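You operate a simulated robot arm through the tools that you are given. There is no shell and no other tool.

You run a simulated robot arm. Do the job below in one go: nothing can be reset, and whatever is moved stays where it is left.

TASK
Mix the dip: stock to the beaker's blue band, into the bath, stirred even.
Fine: jug and beaker back on their spots, stir with the paddle till the streaks go, paddle back, lid down. Set down upright: dip stock jug, marked beaker, dip paddle.

Only the result counts: the job must be done as asked and must still hold three seconds after the hand-in. Knocking over, shifting, dropping, spilling or breaking anything else fails it. Lids that push on must go on centred and level and be pressed home; caps that screw on are set level and turned clockwise until they are tight.

THE ROBOT
A 7-joint arm with a three-finger gripper, fixed in place. Base frame: the origin is on the floor under the middle of its stand, x ahead of it, y to its left, z up; the work surface is at about z = 800. Units: mm, rad, N and s.
It reaches about 1342 mm from its shoulder. Its first joint turns from -2.897 to 2.897 rad. Payload 2.69 kg.
The tool frame sits at the grasp point between the pads (the TCP): z along the fingers, y along the line on which they close. The tips reach 30 mm beyond it. The gripper opens to 128 mm; its body begins 117 mm behind the TCP.
Orientation is told as [roll, pitch, yaw] about the base's x, y, z axes, in that order, counted from this pose: with the fingers straight down and closing along the base's y, the tool's x points along the base's -x, its y along +y and its z along -z.

THE INTERFACE
- The arm moves only by the tool arm_command. Its argument "motion" is a list of rows, each an object (a shift or turn left out is 0, a gripper value left out holds the last) with "dp": the shift along the tool's x, y, z in mm, a list of three; "dr": the turn, a rotation vector about the tool's x, y, z in rad, a list of three; "jaw": the finger opening in mm, from 0 to 128. In form: [{"dp": [tx, ty, tz], "dr": [wx, wy, wz], "jaw": jaw}, ...]. A call has 1 to 20 rows; each row shifts and turns the commanded pose from where the row before left it, along the tool's axes as they then stand. Each row takes 0.2 s and may step no farther than 50 mm and 0.15 rad from the row before; otherwise, or with a gripper value out of range, the whole call is refused. Where a pose cannot be reached the arm comes as near as it can. A force on the tool above 40 N (or 10 N above the force at the start of the call, whichever is more), or a blocked arm, ends the call early, and 0.2 s more pass. The fingers move at their own pace (about 127 mm/s each) and stop on an object; they squeeze with about 41 N. The grip force told is the motor's: it shows also when the fingers shut on nothing. Time passes only in rows, and 0.2 s behind the last, so rows that do not move let the fingers close. The reply holds the time, the measured pose of the TCP, the force on the tool along the base axes, the opening and the grip force, in the units named above and with some noise, with the torque about the TCP (base axes, N m) and any sound that the robot's microphone picked up.
- Cameras (640 x 400 px; columns grow to the right, rows downward): "scene" is fixed at [399.8, -500.6, 1653.7]; the picture's right is [0.92, -0.40, 0.00], its down [-0.19, -0.45, -0.87] and it looks along [0.35, 0.80, -0.49] (base axes); focal length 359 px, centre (320, 200). "wrist" rides on the gripper at [58, 54, -131] in the tool frame; the picture's right is [-0.68, 0.74, 0.00], its down [-0.62, -0.56, -0.55] and it looks along [-0.40, -0.37, 0.84] (tool axes); focal length 234 px, centre (320, 200). There is no depth. A picture from a camera that has moved, and an enlarged one, comes with that camera's place and axes in the base frame and with its lens.
- get_image(camera): a new picture of that camera. No time passes.
- lift_body(by): moves the trunk up (or, below 0, down) by that many mm; the arm rides with it, the base frame stays. It gives what a move gives, with no picture.
- close_up(camera, box): a new picture of the part [left, top, right, bottom] of that camera's present view, enlarged. No time passes.
- close_job(): hands the job in; it is judged then, once.

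Nothing tells you positions but the pictures and the camera data. Unless the task says otherwise, let go and move clear before handing in.

The tools are called after "Request:" as a command line: name --argument value ..., lists and objects as JSON in quotes. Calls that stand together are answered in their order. arm_command: Moves the arm, as the interface text tells. Its arguments: {"type":"object","properties":{"motion":{"type":"array"}},"required":["motion"]} The other tools are called the same way: lift_body (by) moves the trunk up or down; get_image (camera) takes a picture; close_up (camera, box) takes an enlarged picture of a part of a camera's view; close_job () hands the job in.

At the start:

```text
time: 0.0
tcp_pos: [449.5, 524.8, 1415.6]
tool_rot: [-0.001, 0.0, 0.0]
wrist_force: [-0.1, -0.4, 0.1]
ft_torque: [-0.01, -0.03, 0.01]
opening: 128.4
grasp_force: 0.1
trunk travel left (down, up): [-225.0, 125.0]
```

scene: 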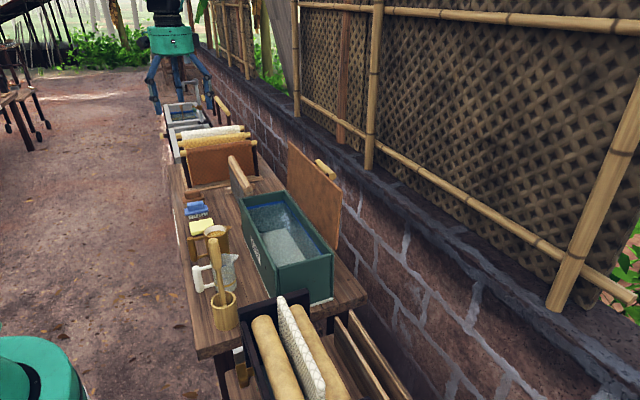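
wrist: 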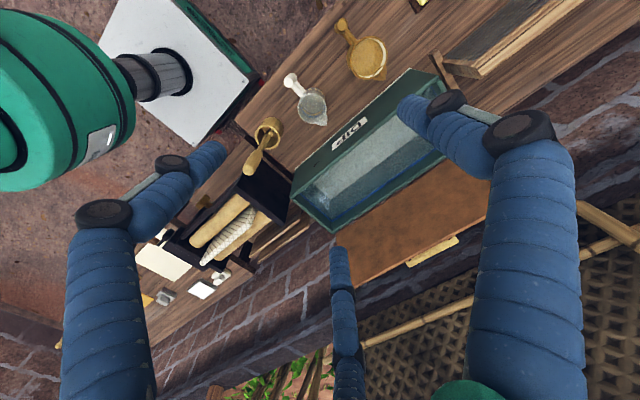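

I see a workbench with a green bath whose lid stands open, and beside it a jug, a beaker and a paddle in a holder. I'll take closer pictures first to place things.

Request:
close_up --camera "scene" --box '[160, 180, 360, 340]'

Request:
close_up --camera "wrist" --box '[220, 0, 480, 200]'

Request:
close_up --camera "scene" --box '[180, 220, 260, 340]'

```text
2.50 times, centred on (260, 260) of scene
camera zoom: at [399.8, -500.6, 1653.7], right [0.92, -0.4, 0.0], down [-0.19, -0.45, -0.87], along [0.35, 0.8, -0.49], focal length 898 px, centre (470, 50)
```

zoom: 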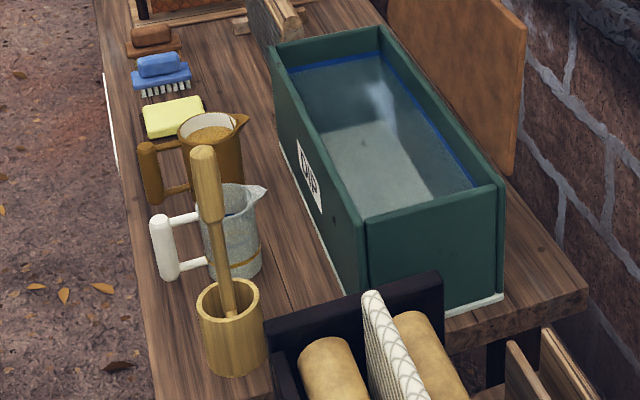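

```text
2.00 times, centred on (350, 100) of wrist
camera zoom: at [390.4, 578.7, 1546.4], right [0.68, 0.74, 0.0], down [0.62, -0.56, 0.55], along [0.4, -0.37, -0.84], focal length 468 px, centre (260, 400)
```

zoom: 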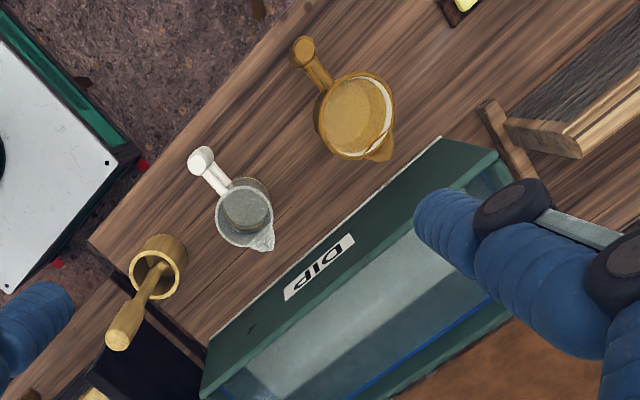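

```text
3.33 times, centred on (220, 280) of scene
camera zoom: at [399.8, -500.6, 1653.7], right [0.92, -0.4, 0.0], down [-0.19, -0.45, -0.87], along [0.35, 0.8, -0.49], focal length 1198 px, centre (653, -67)
```

zoom: 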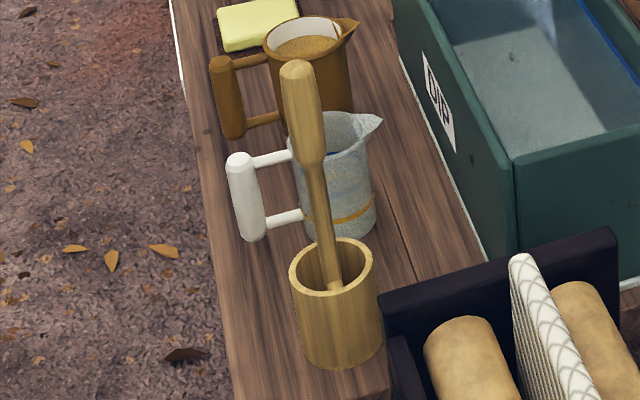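

I'll zoom in on each object, from both cameras, before moving anything.

Request:
close_up --camera "scene" --box '[188, 220, 248, 258]'

Request:
close_up --camera "scene" --box '[188, 250, 248, 288]'

Request:
close_up --camera "scene" --box '[220, 130, 350, 310]'

Request:
close_up --camera "wrist" --box '[240, 60, 400, 160]'

Request:
close_up --camera "wrist" --box '[320, 0, 480, 100]'

```text
10.53 times, centred on (218, 239) of scene
camera zoom: at [399.8, -500.6, 1653.7], right [0.92, -0.4, 0.0], down [-0.19, -0.45, -0.87], along [0.35, 0.8, -0.49], focal length 3782 px, centre (1394, -210)
```

zoom: 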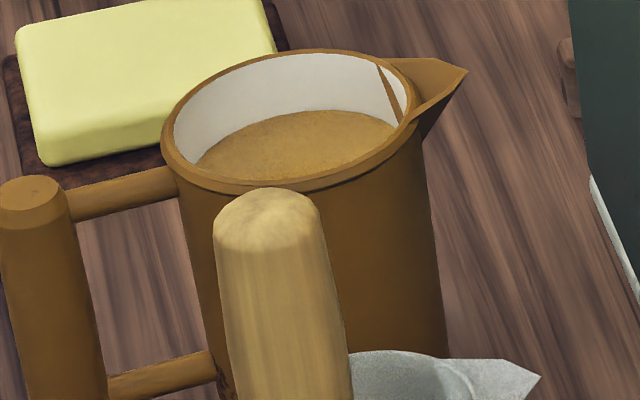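

```text
10.53 times, centred on (218, 269) of scene
camera zoom: at [399.8, -500.6, 1653.7], right [0.92, -0.4, 0.0], down [-0.19, -0.45, -0.87], along [0.35, 0.8, -0.49], focal length 3782 px, centre (1394, -526)
```

zoom: 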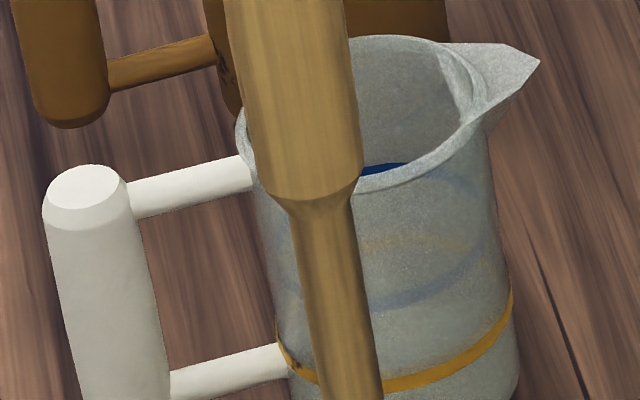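

```text
2.22 times, centred on (285, 220) of scene
camera zoom: at [399.8, -500.6, 1653.7], right [0.92, -0.4, 0.0], down [-0.19, -0.45, -0.87], along [0.35, 0.8, -0.49], focal length 798 px, centre (398, 156)
```

zoom: 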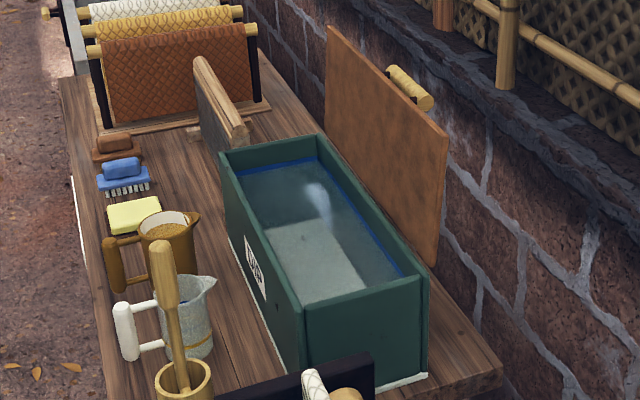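

```text
4.00 times, centred on (320, 110) of wrist
camera zoom: at [390.4, 578.7, 1546.4], right [0.68, 0.74, 0.0], down [0.62, -0.56, 0.55], along [0.4, -0.37, -0.84], focal length 937 px, centre (320, 560)
```

zoom: 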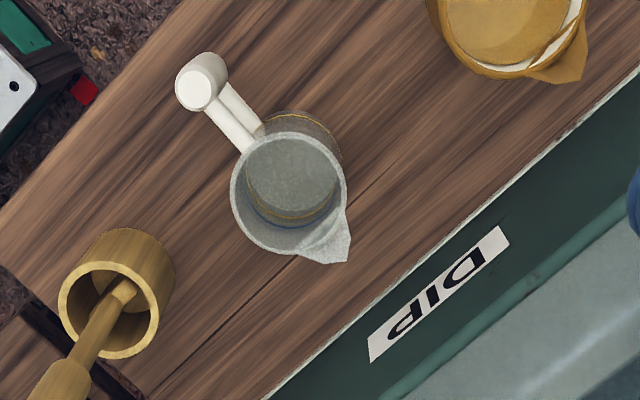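

```text
4.00 times, centred on (400, 50) of wrist
camera zoom: at [390.4, 578.7, 1546.4], right [0.68, 0.74, 0.0], down [0.62, -0.56, 0.55], along [0.4, -0.37, -0.84], focal length 937 px, centre (0, 800)
```

zoom: 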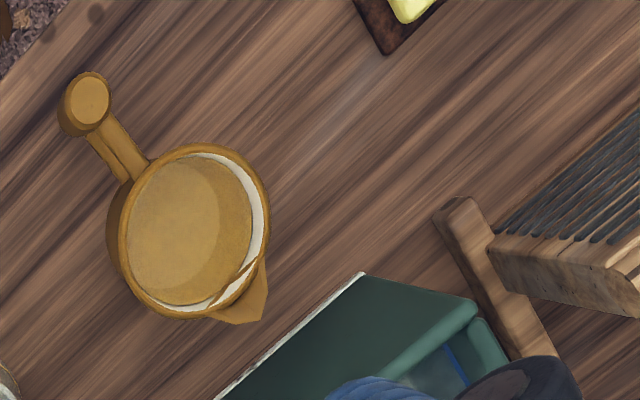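

The bench edge is at about x = 348. I take the jug to be near (483, 647), the beaker near (476, 475) and the paddle holder near (447, 328). I'll close the fingers in free air to learn how they move.

Request:
arm_command --motion '[{"jaw": 26}, {}, {}, {}]'

Request:
get_image --camera "wrist"

Request:
close_up --camera "scene" --box '[120, 0, 220, 120]'

```text
time: 1.0
tcp_pos: [449.0, 525.5, 1415.7]
tool_rot: [0.0, 0.0, -0.003]
wrist_force: [0.2, -0.1, -0.4]
ft_torque: [-0.01, 0.04, -0.01]
opening: 26.0
grasp_force: 0.1
trunk travel left (down, up): [-225.0, 125.0]
```

```text
taken
camera wrist: at [390.4, 578.7, 1546.4], right [0.68, 0.74, 0.0], down [0.62, -0.56, 0.55], along [0.4, -0.37, -0.84], focal length 234 px, centre (320, 200)
```

wrist: 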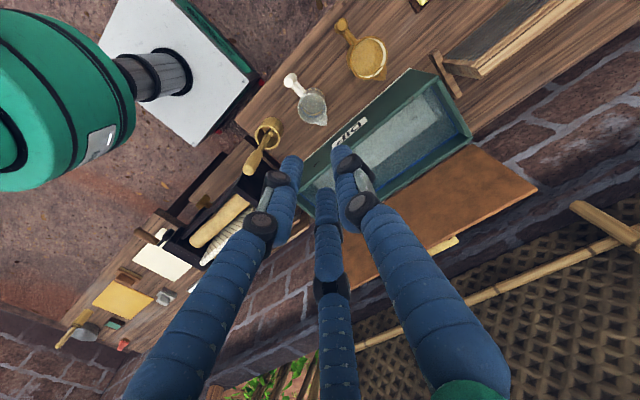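

```text
3.33 times, centred on (170, 60) of scene
camera zoom: at [399.8, -500.6, 1653.7], right [0.92, -0.4, 0.0], down [-0.19, -0.45, -0.87], along [0.35, 0.8, -0.49], focal length 1198 px, centre (820, 667)
```

zoom: 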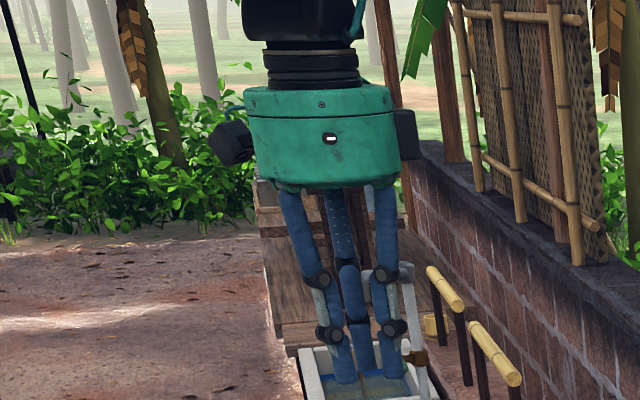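

The gripper is a three-finger radial type. Next I'll look at the bath and its lid from both cameras.

Request:
close_up --camera "wrist" --box '[280, 50, 560, 225]'

Request:
close_up --camera "scene" --box '[235, 180, 345, 310]'

Request:
close_up --camera "scene" --box '[275, 130, 355, 250]'

```text
2.29 times, centred on (420, 138) of wrist
camera zoom: at [390.4, 578.7, 1546.4], right [0.68, 0.74, 0.0], down [0.62, -0.56, 0.55], along [0.4, -0.37, -0.84], focal length 535 px, centre (91, 343)
```

zoom: 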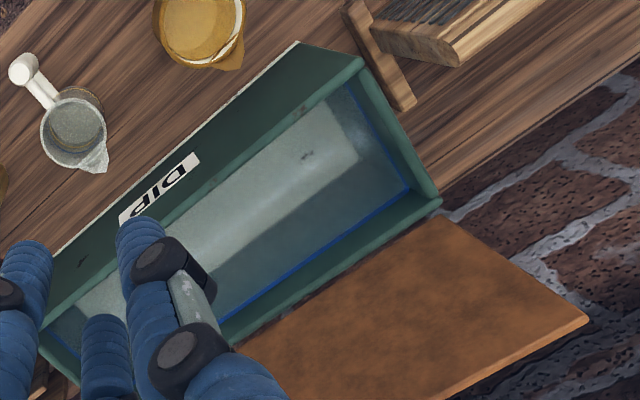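

```text
3.08 times, centred on (290, 245) of scene
camera zoom: at [399.8, -500.6, 1653.7], right [0.92, -0.4, 0.0], down [-0.19, -0.45, -0.87], along [0.35, 0.8, -0.49], focal length 1105 px, centre (412, 62)
```

zoom: 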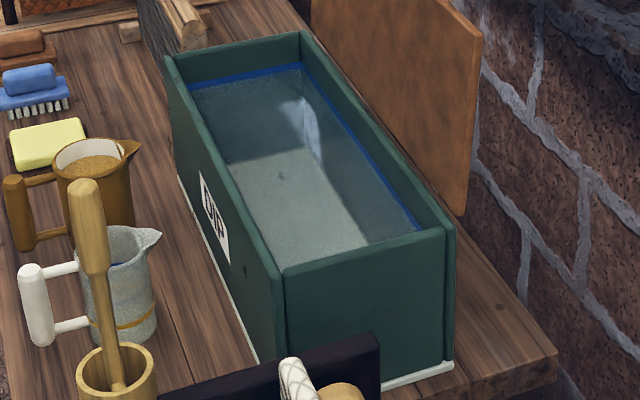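

```text
3.33 times, centred on (315, 190) of scene
camera zoom: at [399.8, -500.6, 1653.7], right [0.92, -0.4, 0.0], down [-0.19, -0.45, -0.87], along [0.35, 0.8, -0.49], focal length 1198 px, centre (337, 233)
```

zoom: 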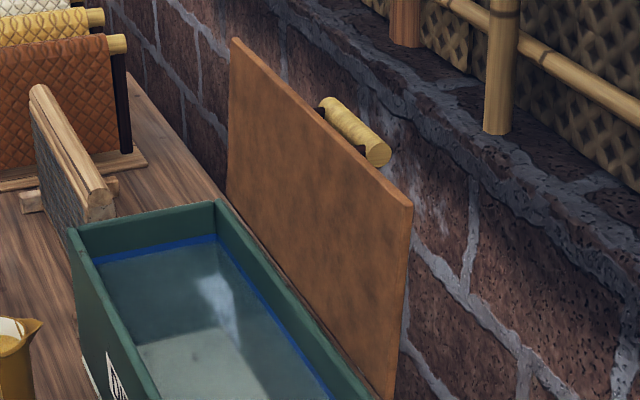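

I've worked out the layout. The bath spans x 604–785, y 279–730 with its rim near z = 981, the lid is hinged along its back, and both handles face the robot. First I'll turn the hand high up so it can come at the handles level, with the camera on the upper side.

Request:
arm_command --motion '[{"dr": [0, 0, -0.15], "jaw": 76}, {"dr": [0, 0, -0.15]}, {"dr": [0, 0, -0.15]}, {"dr": [0, 0, -0.15]}, {"dr": [0, 0, -0.15]}, {"dr": [0, 0, -0.15]}, {"dr": [0, 0, -0.15]}, {"dr": [0, 0, -0.15]}, {"dr": [0, 0, -0.15]}, {"dr": [0, 0, -0.15]}, {"dr": [0, 0, -0.15]}, {"dr": [0, 0, -0.15]}, {"dr": [0, 0, -0.15]}, {"dr": [0, 0, -0.15]}, {"dr": [0, 0, -0.15]}, {"dr": [0, 0, -0.15]}, {"dr": [0, 0, -0.15]}, {"dr": [0, 0, -0.15]}, {"dr": [0, 0, -0.15]}, {"dr": [0, 0, -0.15]}]'

```text
time: 5.2
tcp_pos: [448.5, 525.9, 1415.4]
tool_rot: [-0.003, -0.001, 3.001]
wrist_force: [0.0, 0.6, 0.0]
ft_torque: [0.02, 0.03, 0.01]
opening: 76.3
grasp_force: 0.0
trunk travel left (down, up): [-225.0, 125.0]
```

The turn worked. Next I'll finish it and pitch the hand to level, pointing along +x.

Request:
arm_command --motion '[{"dr": [0, 0, -0.1416]}, {"dr": [0, 0.15, 0]}, {"dr": [0, 0.15, 0]}, {"dr": [0, 0.15, 0]}, {"dr": [0, 0.15, 0]}, {"dr": [0, 0.15, 0]}, {"dr": [0, 0.15, 0]}, {"dr": [0, 0.15, 0]}, {"dr": [0, 0.15, 0]}, {"dr": [0, 0.15, 0]}, {"dr": [0, 0.15, 0]}, {"dr": [0, 0.0708, 0]}]'

Request:
get_image --camera "wrist"

Request:
get_image --camera "scene"

```text
time: 7.8
tcp_pos: [449.6, 524.2, 1417.4]
tool_rot: [-2.03, 1.564, 1.11]
wrist_force: [-0.3, -0.6, 0.1]
ft_torque: [0.0, 0.04, 0.06]
opening: 76.1
grasp_force: 0.0
trunk travel left (down, up): [-225.0, 125.0]
```

```text
taken
camera wrist: at [317.9, 469.8, 1476.9], right [0.0, -0.73, -0.68], down [-0.55, 0.57, -0.61], along [0.84, 0.37, -0.4], focal length 234 px, centre (320, 200)
```

wrist: 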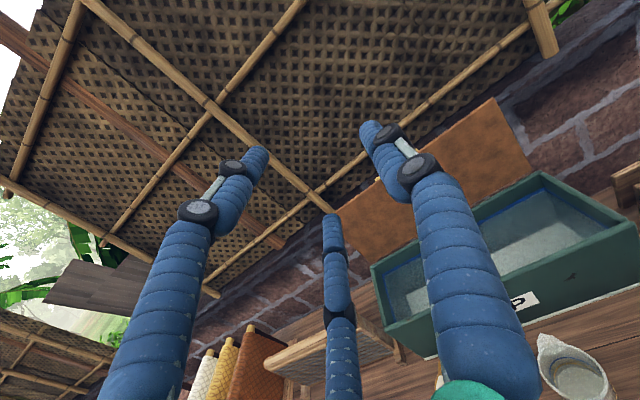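

```text
taken
```

scene: 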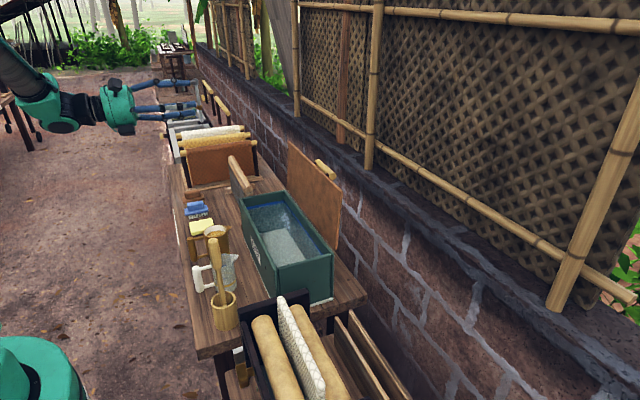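

The level pose is reachable. I'll pull back to x = 260 and go down in front of the bench, at the jug's y.

Request:
arm_command --motion '[{"dp": [0, 0, -47.5]}, {"dp": [0, 0, -47.5]}, {"dp": [0, 0, -47.5]}, {"dp": [0, 0, -47.5]}, {"dp": [-46, -14, 0]}, {"dp": [-46, -14, 0]}, {"dp": [-46, -14, 0]}, {"dp": [-46, -14, 0]}, {"dp": [-46, -14, 0]}, {"dp": [-46, -14, 0]}, {"dp": [-46, -14, 0]}, {"dp": [-46, -14, 0]}, {"dp": [-46, -14, 0]}, {}]'

Request:
get_image --camera "wrist"

Request:
get_image --camera "scene"

```text
time: 8.6
tcp_pos: [413.3, 453.4, 1386.2]
tool_rot: [1.532, 1.516, -1.813]
wrist_force: [-0.4, 0.8, 1.0]
ft_torque: [0.01, -0.01, 0.04]
opening: 75.9
grasp_force: 0.1
trunk travel left (down, up): [-225.0, 125.0]
stopped in row 4: the arm was blocked; the commanded pose is now the measured one
```

```text
taken
camera wrist: at [274.9, 428.8, 1447.0], right [-0.15, -0.76, -0.64], down [-0.43, 0.63, -0.64], along [0.89, 0.18, -0.43], focal length 234 px, centre (320, 200)
```

wrist: 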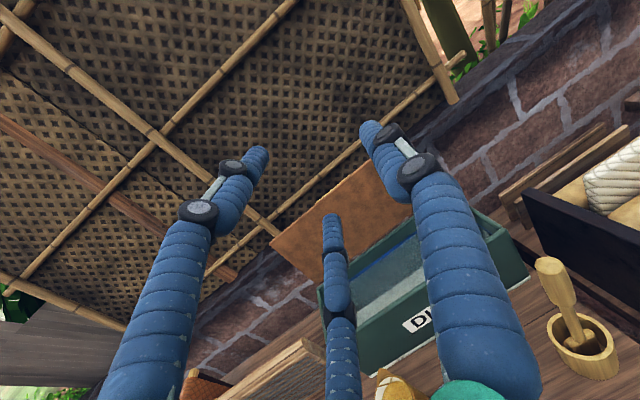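

```text
taken
```

scene: 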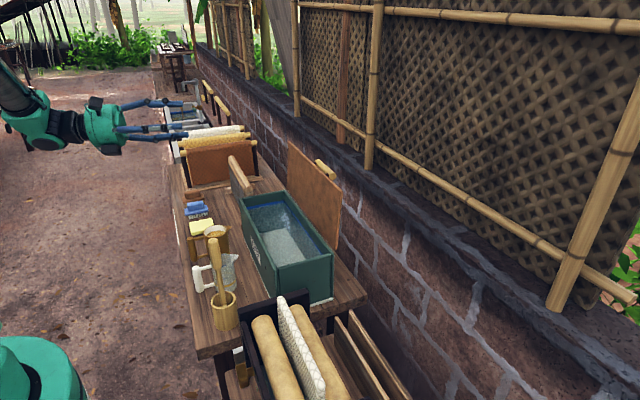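

The arm folded too tightly up there and its aim drifted by about 11°. I'll straighten it while going lower and further out to +y, where there is more room.

Request:
arm_command --motion '[{"dp": [-20, -40, 0], "dr": [0.05, 0, 0.015]}, {"dp": [-20, -40, 0], "dr": [0.05, 0, 0.015]}, {"dp": [-25, -40, 0], "dr": [0.05, 0, 0.015]}, {"dp": [-30, -35, 0], "dr": [0.042, 0, 0.012]}, {"dp": [-45, -20, 0]}, {"dp": [-45, -15, 0]}, {"dp": [-45, 0, 0]}, {}]'

Request:
get_image --camera "wrist"

```text
time: 10.4
tcp_pos: [427.7, 644.9, 1152.7]
tool_rot: [-1.087, 1.559, 2.059]
wrist_force: [0.4, -0.6, -1.0]
ft_torque: [0.03, -0.04, -0.06]
opening: 75.9
grasp_force: 0.1
trunk travel left (down, up): [-225.0, 125.0]
```

```text
taken
camera wrist: at [295.8, 590.7, 1212.7], right [0.0, -0.73, -0.68], down [-0.55, 0.57, -0.61], along [0.83, 0.38, -0.4], focal length 234 px, centre (320, 200)
```

wrist: 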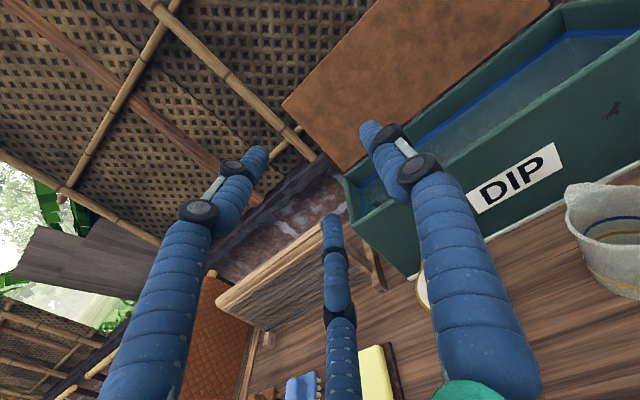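

The aim is restored. I'll go down to about z = 1010 and then back to x = 260.

Request:
arm_command --motion '[{"dp": [-47, 0, 0]}, {"dp": [-47, 0, 0]}, {"dp": [-47, 0, 0]}, {"dp": [0, 0, -42]}, {"dp": [0, 0, -42]}, {"dp": [0, 0, -42]}, {"dp": [0, 0, -42]}, {}]'

Request:
get_image --camera "wrist"

Request:
get_image --camera "scene"

```text
time: 11.9
tcp_pos: [394.4, 588.5, 1008.9]
tool_rot: [0.318, 1.565, -2.997]
wrist_force: [0.1, 0.0, -0.1]
ft_torque: [-0.01, -0.03, -0.02]
opening: 76.1
grasp_force: 0.1
trunk travel left (down, up): [-225.0, 125.0]
stopped in row 7: the arm was blocked; the commanded pose is now the measured one
```

```text
taken
camera wrist: at [256.0, 557.6, 1067.6], right [-0.13, -0.73, -0.68], down [-0.45, 0.65, -0.61], along [0.89, 0.22, -0.41], focal length 234 px, centre (320, 200)
```

wrist: 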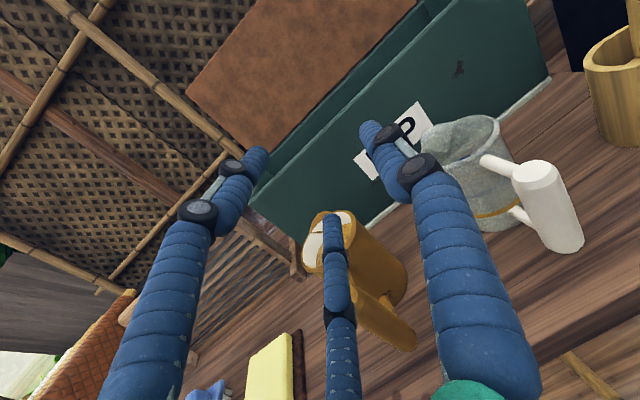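

```text
taken
```

scene: 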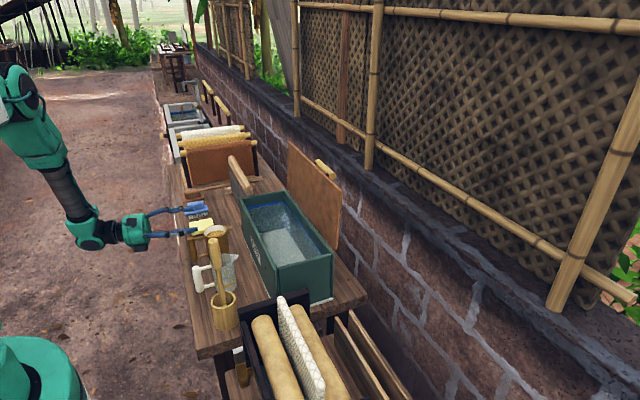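

The pull-back is stopped by a wrist limit. The three fingers repeat every 120°, so I can roll the hand 60° about its own axis and still grip the same way. I'll try that.

Request:
arm_command --motion '[{"dr": [0, 0, 0.15]}, {"dr": [0, 0, 0.15]}, {"dr": [0, 0, 0.15]}, {"dr": [0, 0, 0.15]}, {"dr": [0, 0, 0.15]}, {"dr": [0, 0, 0.15]}, {"dr": [0, 0, 0.147]}, {}]'

Request:
get_image --camera "wrist"

```text
time: 13.7
tcp_pos: [393.7, 589.0, 1008.3]
tool_rot: [-1.566, 0.525, 1.402]
wrist_force: [0.3, 0.0, -1.2]
ft_torque: [0.0, 0.0, 0.0]
opening: 76.0
grasp_force: 0.0
trunk travel left (down, up): [-225.0, 125.0]
```

```text
taken
camera wrist: at [250.7, 534.0, 992.0], right [0.03, 0.21, -0.98], down [-0.4, 0.9, 0.18], along [0.92, 0.38, 0.12], focal length 234 px, centre (320, 200)
```

wrist: 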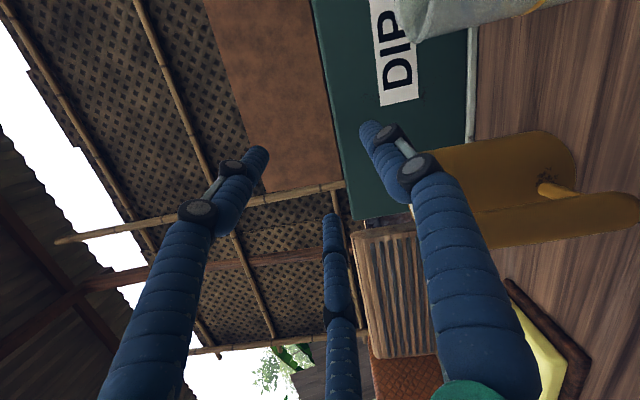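

The roll worked. Now I'll fix the yaw, move to the jug's y and pull back.

Request:
arm_command --motion '[{"dr": [0.0435, -0.0745, 0]}, {"dr": [0.0435, -0.0745, 0]}, {"dp": [-40.7, -23.5, 0]}, {"dp": [0, 0, -35]}, {"dp": [0, 0, -35]}, {"dp": [0, 0, -35]}, {"dp": [0, 0, -35]}, {}]'

Request:
get_image --camera "wrist"

```text
time: 15.2
tcp_pos: [393.3, 584.6, 1015.2]
tool_rot: [-1.567, 0.515, 1.405]
wrist_force: [0.3, 0.1, -0.1]
ft_torque: [0.02, 0.03, 0.02]
opening: 75.9
grasp_force: 0.1
trunk travel left (down, up): [-225.0, 125.0]
stopped in row 7: the arm was blocked; the commanded pose is now the measured one
```

```text
taken
camera wrist: at [250.9, 529.2, 998.5], right [0.03, 0.22, -0.97], down [-0.4, 0.89, 0.19], along [0.91, 0.39, 0.12], focal length 234 px, centre (320, 200)
```

wrist: 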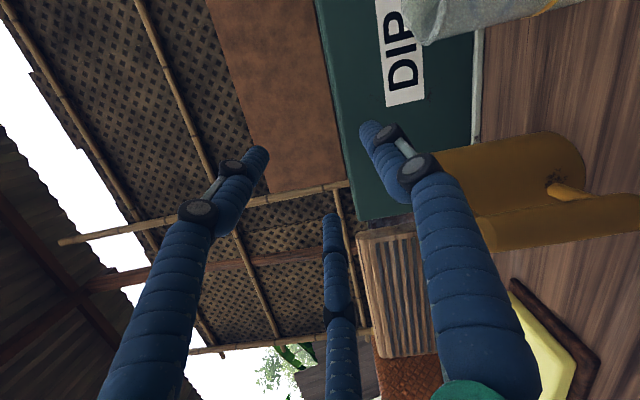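

The limit is how close the wrist may come to the shoulder, so level grips near the robot won't work. A better way is to grip each upright handle from above, with the hand straight down and its three fingers closing around it. I'll turn the hand down again.

Request:
arm_command --motion '[{"dr": [-0.1299, -0.0747, 0]}, {"dr": [-0.1299, -0.0747, 0]}, {"dr": [-0.1299, -0.0747, 0]}, {"dr": [-0.1299, -0.0747, 0]}, {"dr": [-0.1299, -0.0747, 0]}, {"dr": [-0.1299, -0.0747, 0]}, {"dr": [-0.1299, -0.0747, 0]}, {"dr": [-0.1299, -0.0747, 0]}, {"dr": [-0.1299, -0.0747, 0]}, {"dr": [-0.1299, -0.0747, 0]}, {"dr": [-0.0613, -0.0353, 0]}, {"dr": [0, 0, 0.12]}, {"dr": [0, 0, 0.12]}, {"dr": [0, 0, 0.121]}, {}]'

Request:
get_image --camera "wrist"

```text
time: 18.4
tcp_pos: [391.1, 586.6, 1014.6]
tool_rot: [0.002, -0.008, 1.565]
wrist_force: [0.5, -0.1, -0.5]
ft_torque: [0.0, 0.0, -0.03]
opening: 76.0
grasp_force: 0.0
trunk travel left (down, up): [-225.0, 125.0]
```

```text
taken
camera wrist: at [337.4, 526.1, 1146.1], right [-0.73, 0.68, 0.0], down [0.57, 0.61, 0.55], along [0.37, 0.41, -0.83], focal length 234 px, centre (320, 200)
```

wrist: 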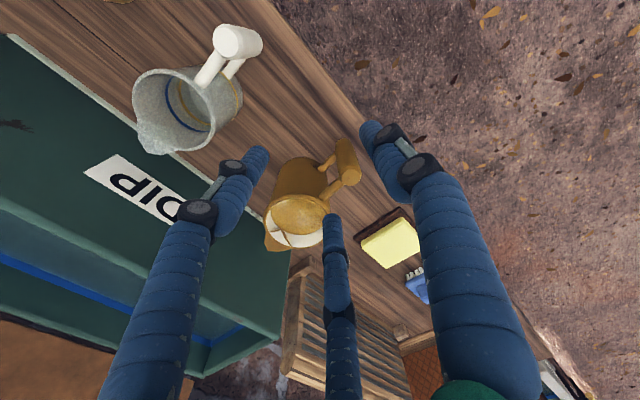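

The hand points straight down with a clear view. I'll zoom in to place the jug and beaker handles exactly.

Request:
close_up --camera "wrist" --box '[250, 120, 410, 260]'

Request:
close_up --camera "wrist" --box '[120, 10, 280, 160]'

```text
2.86 times, centred on (330, 190) of wrist
camera zoom: at [337.4, 526.1, 1146.1], right [-0.73, 0.68, 0.0], down [0.57, 0.61, 0.55], along [0.37, 0.41, -0.83], focal length 669 px, centre (291, 229)
```

zoom: 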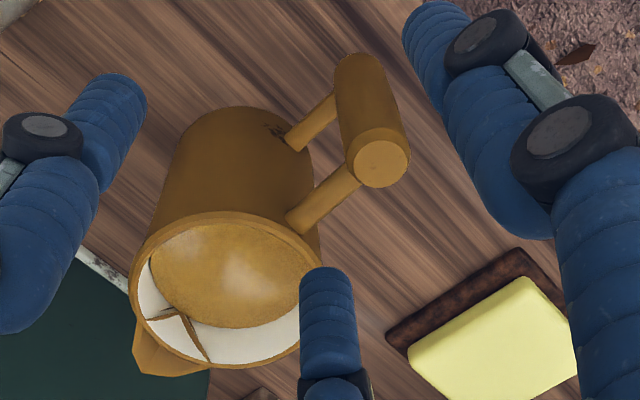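

```text
2.67 times, centred on (200, 85) of wrist
camera zoom: at [337.4, 526.1, 1146.1], right [-0.73, 0.68, 0.0], down [0.57, 0.61, 0.55], along [0.37, 0.41, -0.83], focal length 624 px, centre (640, 507)
```

zoom: 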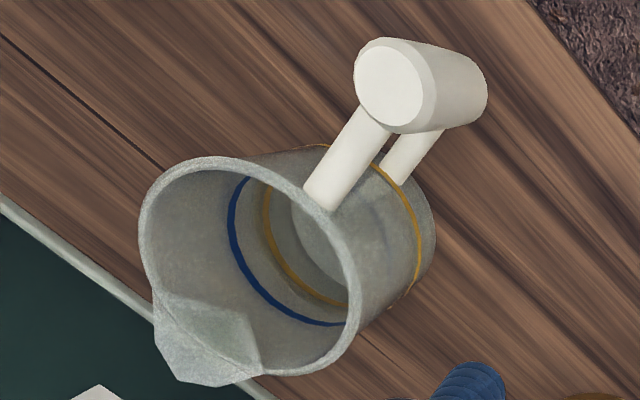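

The jug handle is near (394.5, 641). I'll move over it and check the alignment from the camera before going down.

Request:
arm_command --motion '[{"dp": [-27.2, -1.7, 0]}, {"dp": [-27.2, -1.7, 10]}, {"dp": [0, 0, 20]}, {}]'

Request:
get_image --camera "wrist"

Request:
close_up --camera "wrist" --box '[240, 100, 400, 200]'

```text
time: 19.4
tcp_pos: [397.7, 640.4, 985.2]
tool_rot: [0.002, -0.005, 1.568]
wrist_force: [0.7, 0.0, -0.3]
ft_torque: [0.0, 0.02, -0.03]
opening: 76.2
grasp_force: 0.0
trunk travel left (down, up): [-225.0, 125.0]
```

```text
taken
camera wrist: at [342.3, 580.7, 1117.1], right [-0.73, 0.68, 0.0], down [0.57, 0.61, 0.55], along [0.37, 0.41, -0.83], focal length 234 px, centre (320, 200)
```

wrist: 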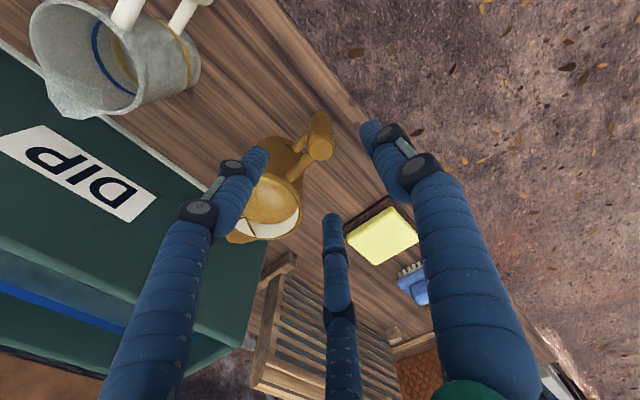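

```text
4.00 times, centred on (320, 150) of wrist
camera zoom: at [342.3, 580.7, 1117.1], right [-0.73, 0.68, 0.0], down [0.57, 0.61, 0.55], along [0.37, 0.41, -0.83], focal length 937 px, centre (320, 400)
```

zoom: 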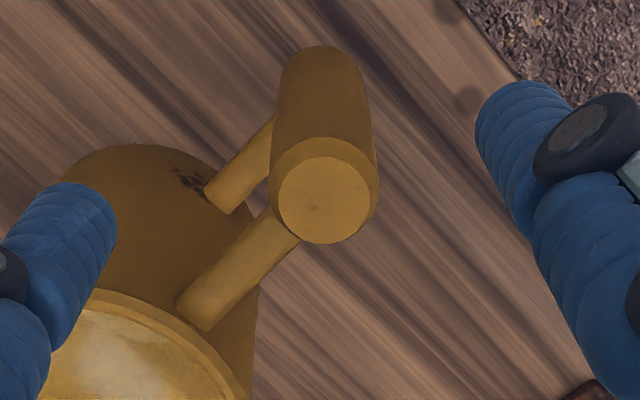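

The jug handle's top sits right on the hand's axis. I'll go down around it and close.

Request:
arm_command --motion '[{"dp": [0, 0, 36]}, {"dp": [0, 0, 36]}, {"dp": [0, 0, 36]}, {}, {}]'

Request:
close_up --camera "wrist" --box '[200, 80, 440, 280]'

Request:
close_up --camera "scene" --box '[160, 180, 260, 300]'

```text
time: 20.6
tcp_pos: [396.7, 641.3, 876.8]
tool_rot: [0.0, -0.005, 1.565]
wrist_force: [0.2, 0.5, -0.5]
ft_torque: [0.03, 0.01, 0.0]
opening: 76.0
grasp_force: 0.1
trunk travel left (down, up): [-225.0, 125.0]
```

```text
2.00 times, centred on (320, 180) of wrist
camera zoom: at [342.2, 582.3, 1007.4], right [-0.73, 0.68, 0.0], down [0.57, 0.61, 0.55], along [0.37, 0.41, -0.83], focal length 468 px, centre (320, 240)
```

zoom: 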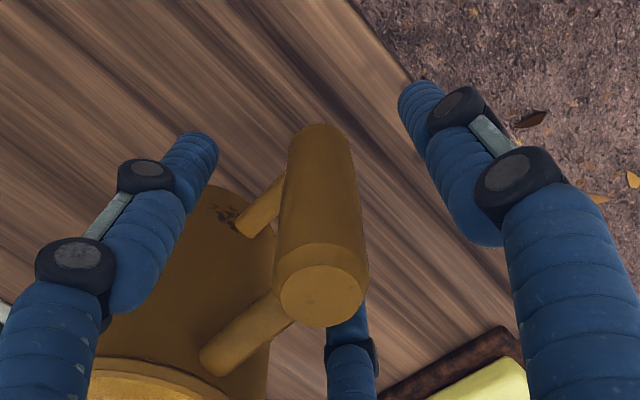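

```text
3.33 times, centred on (210, 240) of scene
camera zoom: at [399.8, -500.6, 1653.7], right [0.92, -0.4, 0.0], down [-0.19, -0.45, -0.87], along [0.35, 0.8, -0.49], focal length 1198 px, centre (687, 67)
```

zoom: 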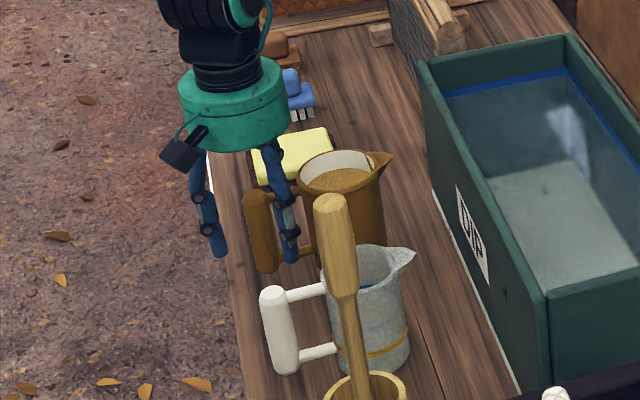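

The hand is aligned around the handle. Closing the grip.

Request:
arm_command --motion '[{"jaw": 10}, {}, {}, {}]'

Request:
close_up --camera "wrist" --box '[200, 80, 440, 280]'

```text
time: 21.6
tcp_pos: [397.3, 641.5, 875.6]
tool_rot: [0.002, -0.006, 1.568]
wrist_force: [-2.7, -1.7, 0.3]
ft_torque: [-0.11, 0.02, -0.11]
opening: 26.3
grasp_force: 42.0
trunk travel left (down, up): [-225.0, 125.0]
```

```text
2.00 times, centred on (320, 180) of wrist
camera zoom: at [342.1, 582.2, 1007.3], right [-0.73, 0.68, 0.0], down [0.57, 0.61, 0.55], along [0.37, 0.41, -0.83], focal length 468 px, centre (320, 240)
```

zoom: 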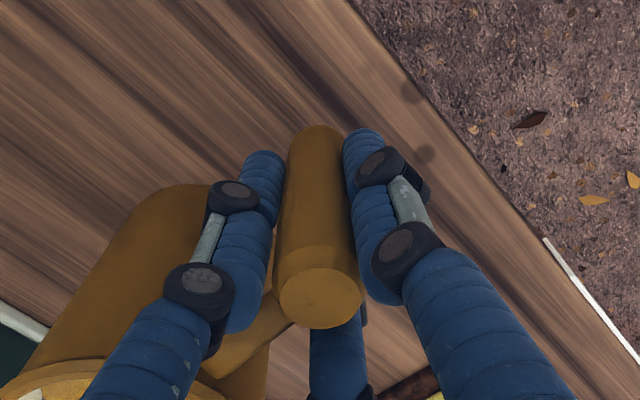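

The jug handle is held at 26 mm opening. I'll lift a little to check the hold.

Request:
arm_command --motion '[{"dp": [0, 0, -5]}, {"dp": [0, 0, -10]}, {"dp": [0, 0, -15]}, {}]'

Request:
close_up --camera "wrist" --box '[200, 80, 440, 280]'

Request:
close_up --camera "scene" --box '[160, 180, 260, 300]'

```text
time: 22.6
tcp_pos: [395.3, 641.3, 907.7]
tool_rot: [0.002, -0.005, 1.567]
wrist_force: [0.5, -0.1, -5.7]
ft_torque: [-0.02, 0.35, 0.0]
opening: 25.8
grasp_force: 40.8
trunk travel left (down, up): [-225.0, 125.0]
```

```text
2.00 times, centred on (320, 180) of wrist
camera zoom: at [341.2, 581.4, 1038.0], right [-0.73, 0.68, 0.0], down [0.57, 0.61, 0.55], along [0.37, 0.41, -0.83], focal length 468 px, centre (320, 240)
```

zoom: 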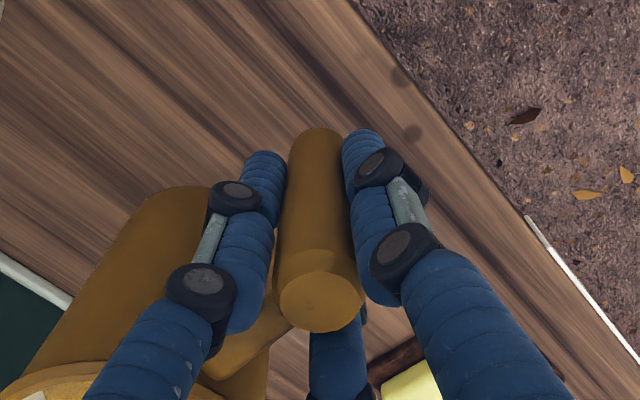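

```text
3.33 times, centred on (210, 240) of scene
camera zoom: at [399.8, -500.6, 1653.7], right [0.92, -0.4, 0.0], down [-0.19, -0.45, -0.87], along [0.35, 0.8, -0.49], focal length 1198 px, centre (687, 67)
```

zoom: 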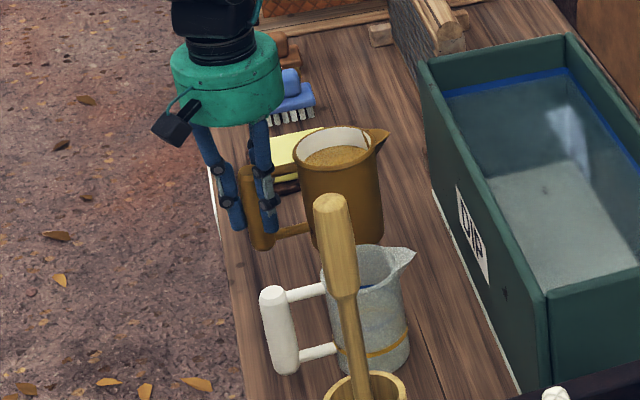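

The jug came up level, about 0.58 kg. I'll lift it higher and turn it so the spout faces −y, towards the beaker.

Request:
arm_command --motion '[{"dp": [0, 0, -30]}, {"dp": [0, 0, -40]}, {"dp": [0, 0, -40]}, {"dp": [0, 0, -40]}, {"dp": [0, 0, -40]}, {"dp": [0, 0, -40]}, {"dp": [0, -40, -10]}, {"dp": [0, -40, 0]}, {}]'

Request:
arm_command --motion '[{"dr": [0, 0, 0.1]}, {"dr": [0, 0, 0.13]}, {"dr": [0, 0, 0.13]}, {"dr": [0, 0, 0.13]}, {"dr": [0, 0, 0.13]}, {"dr": [0, 0, 0.13]}, {"dr": [0, 0, 0.13]}, {"dr": [0, 0, 0.13]}, {"dr": [0, 0, 0.13]}, {"dr": [0, 0, 0.13]}, {"dr": [0, 0, 0.13]}, {"dr": [0, 0, 0.1]}, {"dr": [0, 0, 0.0708]}, {}]'

Request:
get_image --camera "wrist"

Request:
get_image --camera "scene"

```text
time: 24.6
tcp_pos: [475.2, 639.1, 1147.6]
tool_rot: [0.002, -0.005, 1.566]
wrist_force: [0.7, -0.1, -5.9]
ft_torque: [0.0, 0.4, 0.01]
opening: 25.8
grasp_force: 41.0
trunk travel left (down, up): [-225.0, 125.0]
```

```text
time: 27.6
tcp_pos: [475.8, 637.4, 1146.8]
tool_rot: [0.006, 0.0, -0.007]
wrist_force: [0.0, -0.2, -4.8]
ft_torque: [0.33, 0.02, 0.0]
opening: 25.7
grasp_force: 40.7
trunk travel left (down, up): [-225.0, 125.0]
```

```text
taken
camera wrist: at [416.7, 691.6, 1278.2], right [0.68, 0.73, 0.0], down [0.61, -0.57, 0.55], along [0.4, -0.37, -0.84], focal length 234 px, centre (320, 200)
```

wrist: 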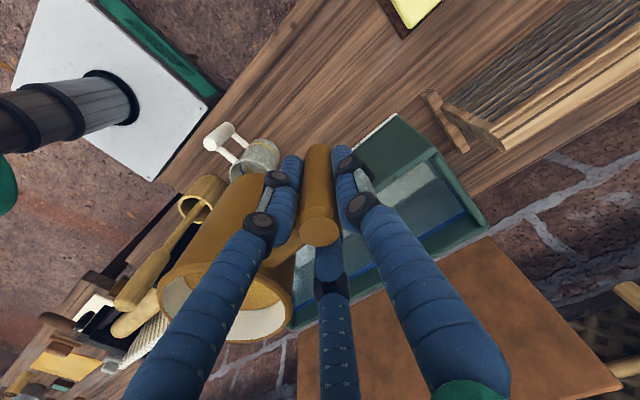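

```text
taken
```

scene: 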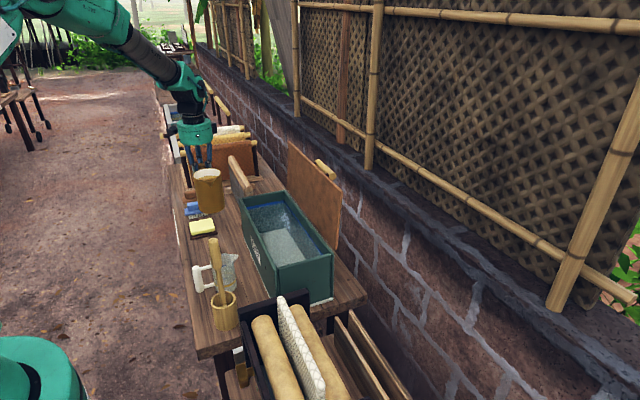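

The jug's spout now faces −y towards the beaker. I'll lower the trunk 100 mm to give the arm more room for the tilt.

Request:
lift_body --by -100

Request:
get_image --camera "wrist"

Request:
close_up --camera "scene" --box '[160, 150, 280, 310]'

```text
time: 28.9
tcp_pos: [475.4, 638.6, 1047.1]
tool_rot: [0.006, 0.001, -0.003]
wrist_force: [0.0, 0.5, -5.5]
ft_torque: [0.35, 0.01, 0.03]
opening: 25.6
grasp_force: 41.2
trunk travel left (down, up): [-125.0, 225.0]
```

```text
taken
camera wrist: at [416.6, 691.6, 1178.9], right [0.68, 0.73, 0.0], down [0.61, -0.57, 0.54], along [0.4, -0.37, -0.84], focal length 234 px, centre (320, 200)
```

wrist: 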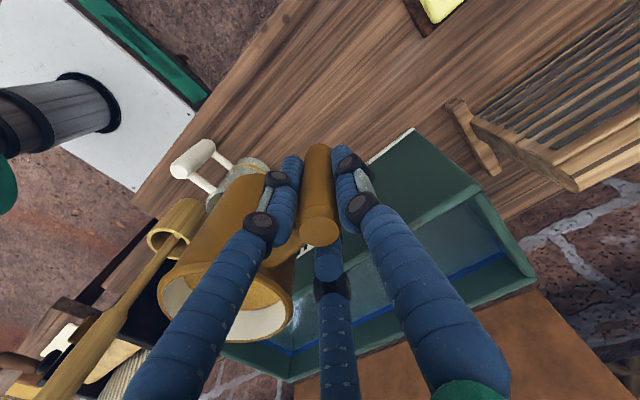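

```text
2.50 times, centred on (220, 230) of scene
camera zoom: at [399.8, -500.6, 1653.7], right [0.92, -0.4, 0.0], down [-0.19, -0.45, -0.87], along [0.35, 0.8, -0.49], focal length 898 px, centre (570, 125)
```

zoom: 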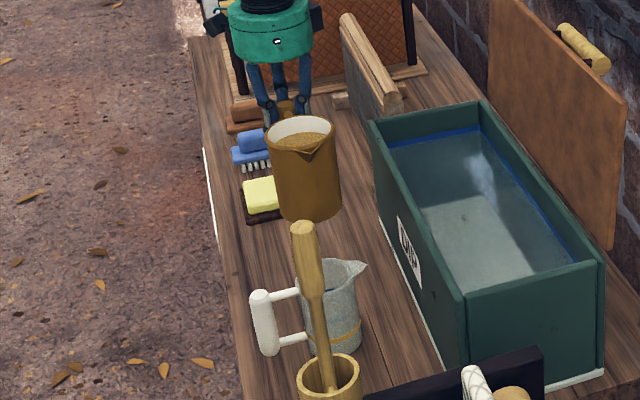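

Now I'll check where the spout tip is relative to the beaker before tilting.

Request:
close_up --camera "scene" --box '[195, 180, 255, 240]'

Request:
close_up --camera "wrist" --box '[140, 120, 340, 350]'

```text
6.67 times, centred on (225, 210) of scene
camera zoom: at [399.8, -500.6, 1653.7], right [0.92, -0.4, 0.0], down [-0.19, -0.45, -0.87], along [0.35, 0.8, -0.49], focal length 2395 px, centre (953, 133)
```

zoom: 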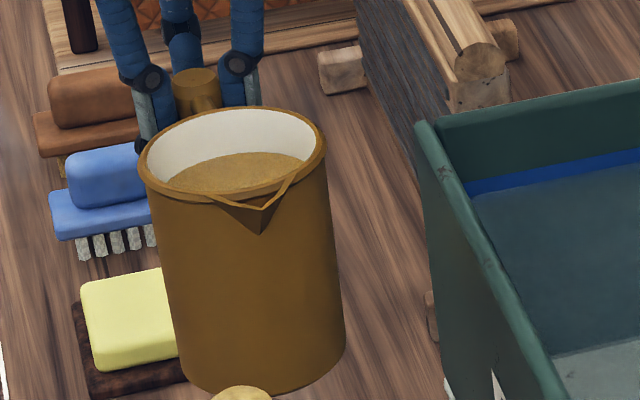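

```text
1.74 times, centred on (240, 235) of wrist
camera zoom: at [416.6, 691.6, 1178.9], right [0.68, 0.73, 0.0], down [0.61, -0.57, 0.54], along [0.4, -0.37, -0.84], focal length 407 px, centre (459, 139)
```

zoom: 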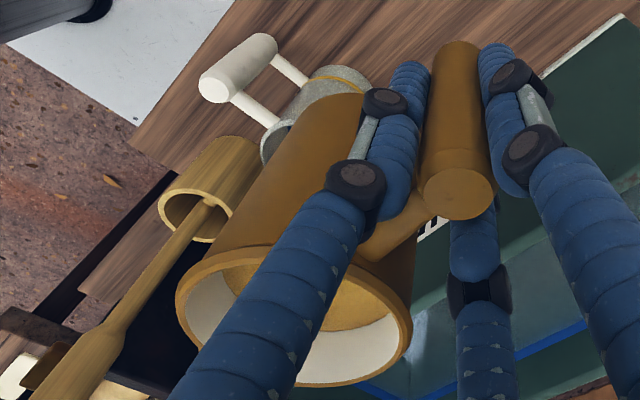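

The spout is about 4° off −y, so I'll square it up. Then I'll tilt to 17°, short of flowing, while still high.

Request:
arm_command --motion '[{"dr": [0, 0, 0.07]}, {"dr": [-0.1, 0, 0]}, {"dr": [-0.1, 0, 0]}, {"dr": [-0.097, 0, 0]}, {}]'

Request:
close_up --camera "scene" --box '[185, 180, 265, 300]'

Request:
get_image --camera "wrist"

```text
time: 30.1
tcp_pos: [474.6, 639.5, 1046.6]
tool_rot: [0.303, 0.001, -0.074]
wrist_force: [0.3, 0.1, -5.1]
ft_torque: [0.31, 0.01, -0.01]
opening: 25.7
grasp_force: 41.3
trunk travel left (down, up): [-125.0, 225.0]
```

```text
3.33 times, centred on (225, 240) of scene
camera zoom: at [399.8, -500.6, 1653.7], right [0.92, -0.4, 0.0], down [-0.19, -0.45, -0.87], along [0.35, 0.8, -0.49], focal length 1198 px, centre (637, 67)
```

zoom: 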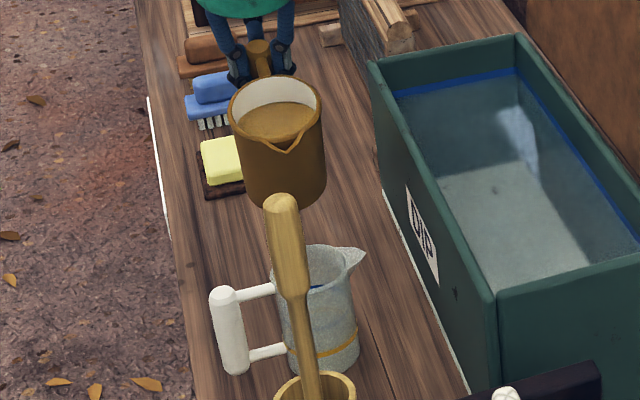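

```text
taken
camera wrist: at [417.3, 654.6, 1188.2], right [0.73, 0.65, 0.22], down [0.56, -0.75, 0.35], along [0.39, -0.13, -0.91], focal length 234 px, centre (320, 200)
```

wrist: 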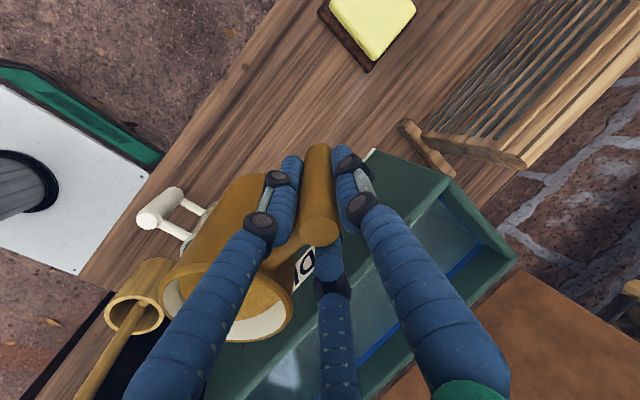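

The tilt is fine and nothing spilled. Now I'll lower the jug so the spout is about 30 mm over the beaker's mouth.

Request:
arm_command --motion '[{"dp": [0, -9.95, 31.8]}, {"dp": [0, -9.95, 31.8]}, {"dp": [0, -9.95, 31.8]}, {}]'

Request:
close_up --camera "scene" --box '[190, 200, 260, 300]'

Request:
get_image --camera "wrist"

```text
time: 31.1
tcp_pos: [475.7, 640.1, 946.0]
tool_rot: [0.302, 0.002, -0.073]
wrist_force: [-0.3, 0.0, -6.1]
ft_torque: [0.27, 0.02, 0.0]
opening: 25.4
grasp_force: 40.9
trunk travel left (down, up): [-125.0, 225.0]
```

```text
4.00 times, centred on (225, 250) of scene
camera zoom: at [399.8, -500.6, 1653.7], right [0.92, -0.4, 0.0], down [-0.19, -0.45, -0.87], along [0.35, 0.8, -0.49], focal length 1437 px, centre (700, 0)
```

zoom: 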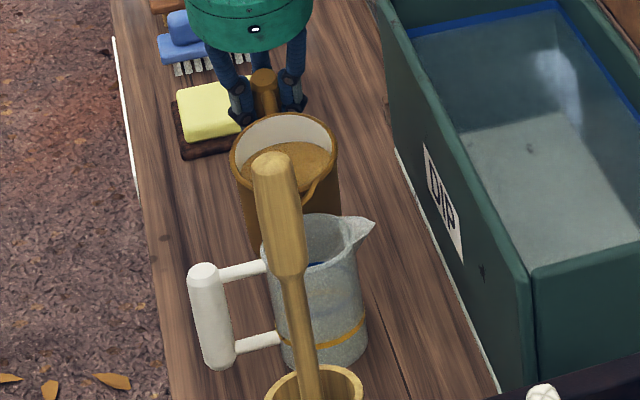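

```text
taken
camera wrist: at [417.7, 655.2, 1087.2], right [0.73, 0.65, 0.22], down [0.56, -0.75, 0.35], along [0.39, -0.13, -0.91], focal length 234 px, centre (320, 200)
```

wrist: 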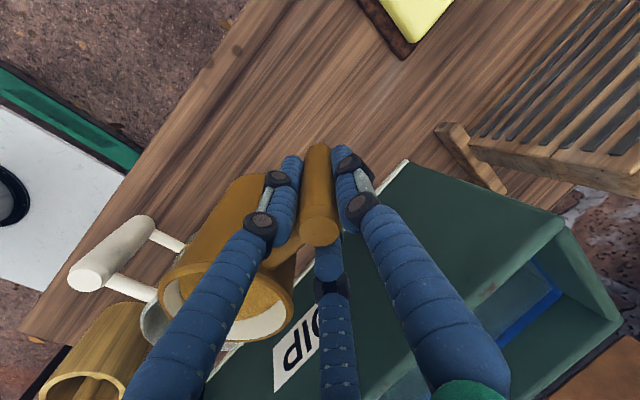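

Positions look right. I'll tilt in small steps about the spout tip and watch for flow.

Request:
arm_command --motion '[{"dp": [0, 1.81, -7.7], "dr": [-0.05, 0, 0]}, {"dp": [0, 1.81, -7.7], "dr": [-0.05, 0, 0]}, {}]'

Request:
close_up --camera "scene" --box '[200, 230, 250, 280]'

Request:
get_image --camera "wrist"

```text
time: 31.9
tcp_pos: [475.9, 636.3, 961.8]
tool_rot: [0.404, 0.002, -0.073]
wrist_force: [-1.4, -0.2, -5.4]
ft_torque: [0.27, 0.0, 0.01]
opening: 25.4
grasp_force: 41.6
trunk travel left (down, up): [-125.0, 225.0]
```

```text
8.00 times, centred on (225, 255) of scene
camera zoom: at [399.8, -500.6, 1653.7], right [0.92, -0.4, 0.0], down [-0.19, -0.45, -0.87], along [0.35, 0.8, -0.49], focal length 2874 px, centre (1080, -240)
```

zoom: 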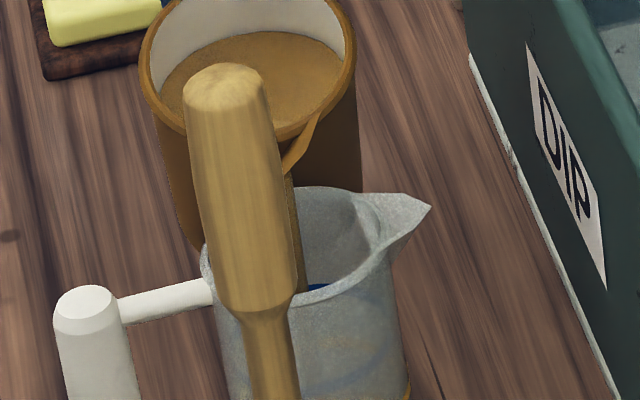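

```text
taken
camera wrist: at [417.1, 638.3, 1104.3], right [0.73, 0.63, 0.29], down [0.56, -0.78, 0.28], along [0.4, -0.04, -0.92], focal length 234 px, centre (320, 200)
```

wrist: 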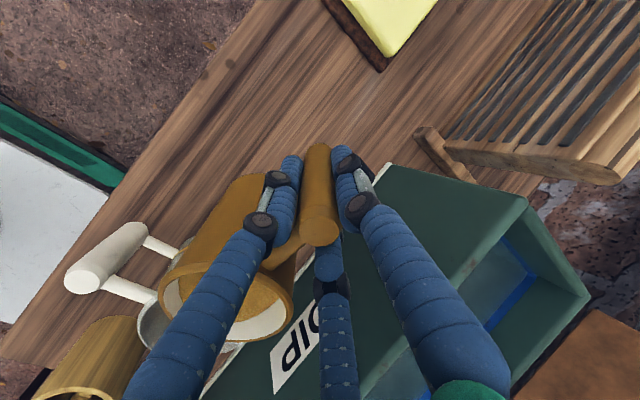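

A thin stream seems to have started. I'll hold here briefly and check.

Request:
arm_command --motion '[{}, {}, {}]'

Request:
close_up --camera "scene" --box '[205, 240, 245, 280]'

```text
time: 32.7
tcp_pos: [476.5, 637.1, 962.3]
tool_rot: [0.401, 0.002, -0.073]
wrist_force: [1.0, -0.5, -5.4]
ft_torque: [0.28, 0.03, 0.0]
opening: 25.5
grasp_force: 41.0
trunk travel left (down, up): [-125.0, 225.0]
```

```text
10.00 times, centred on (225, 260) of scene
camera zoom: at [399.8, -500.6, 1653.7], right [0.92, -0.4, 0.0], down [-0.19, -0.45, -0.87], along [0.35, 0.8, -0.49], focal length 3593 px, centre (1270, -400)
```

zoom: 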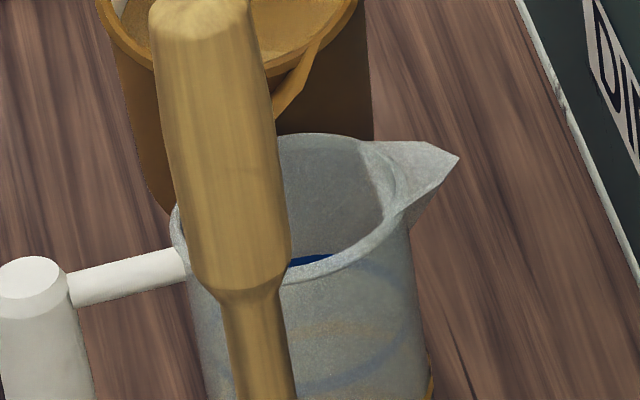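

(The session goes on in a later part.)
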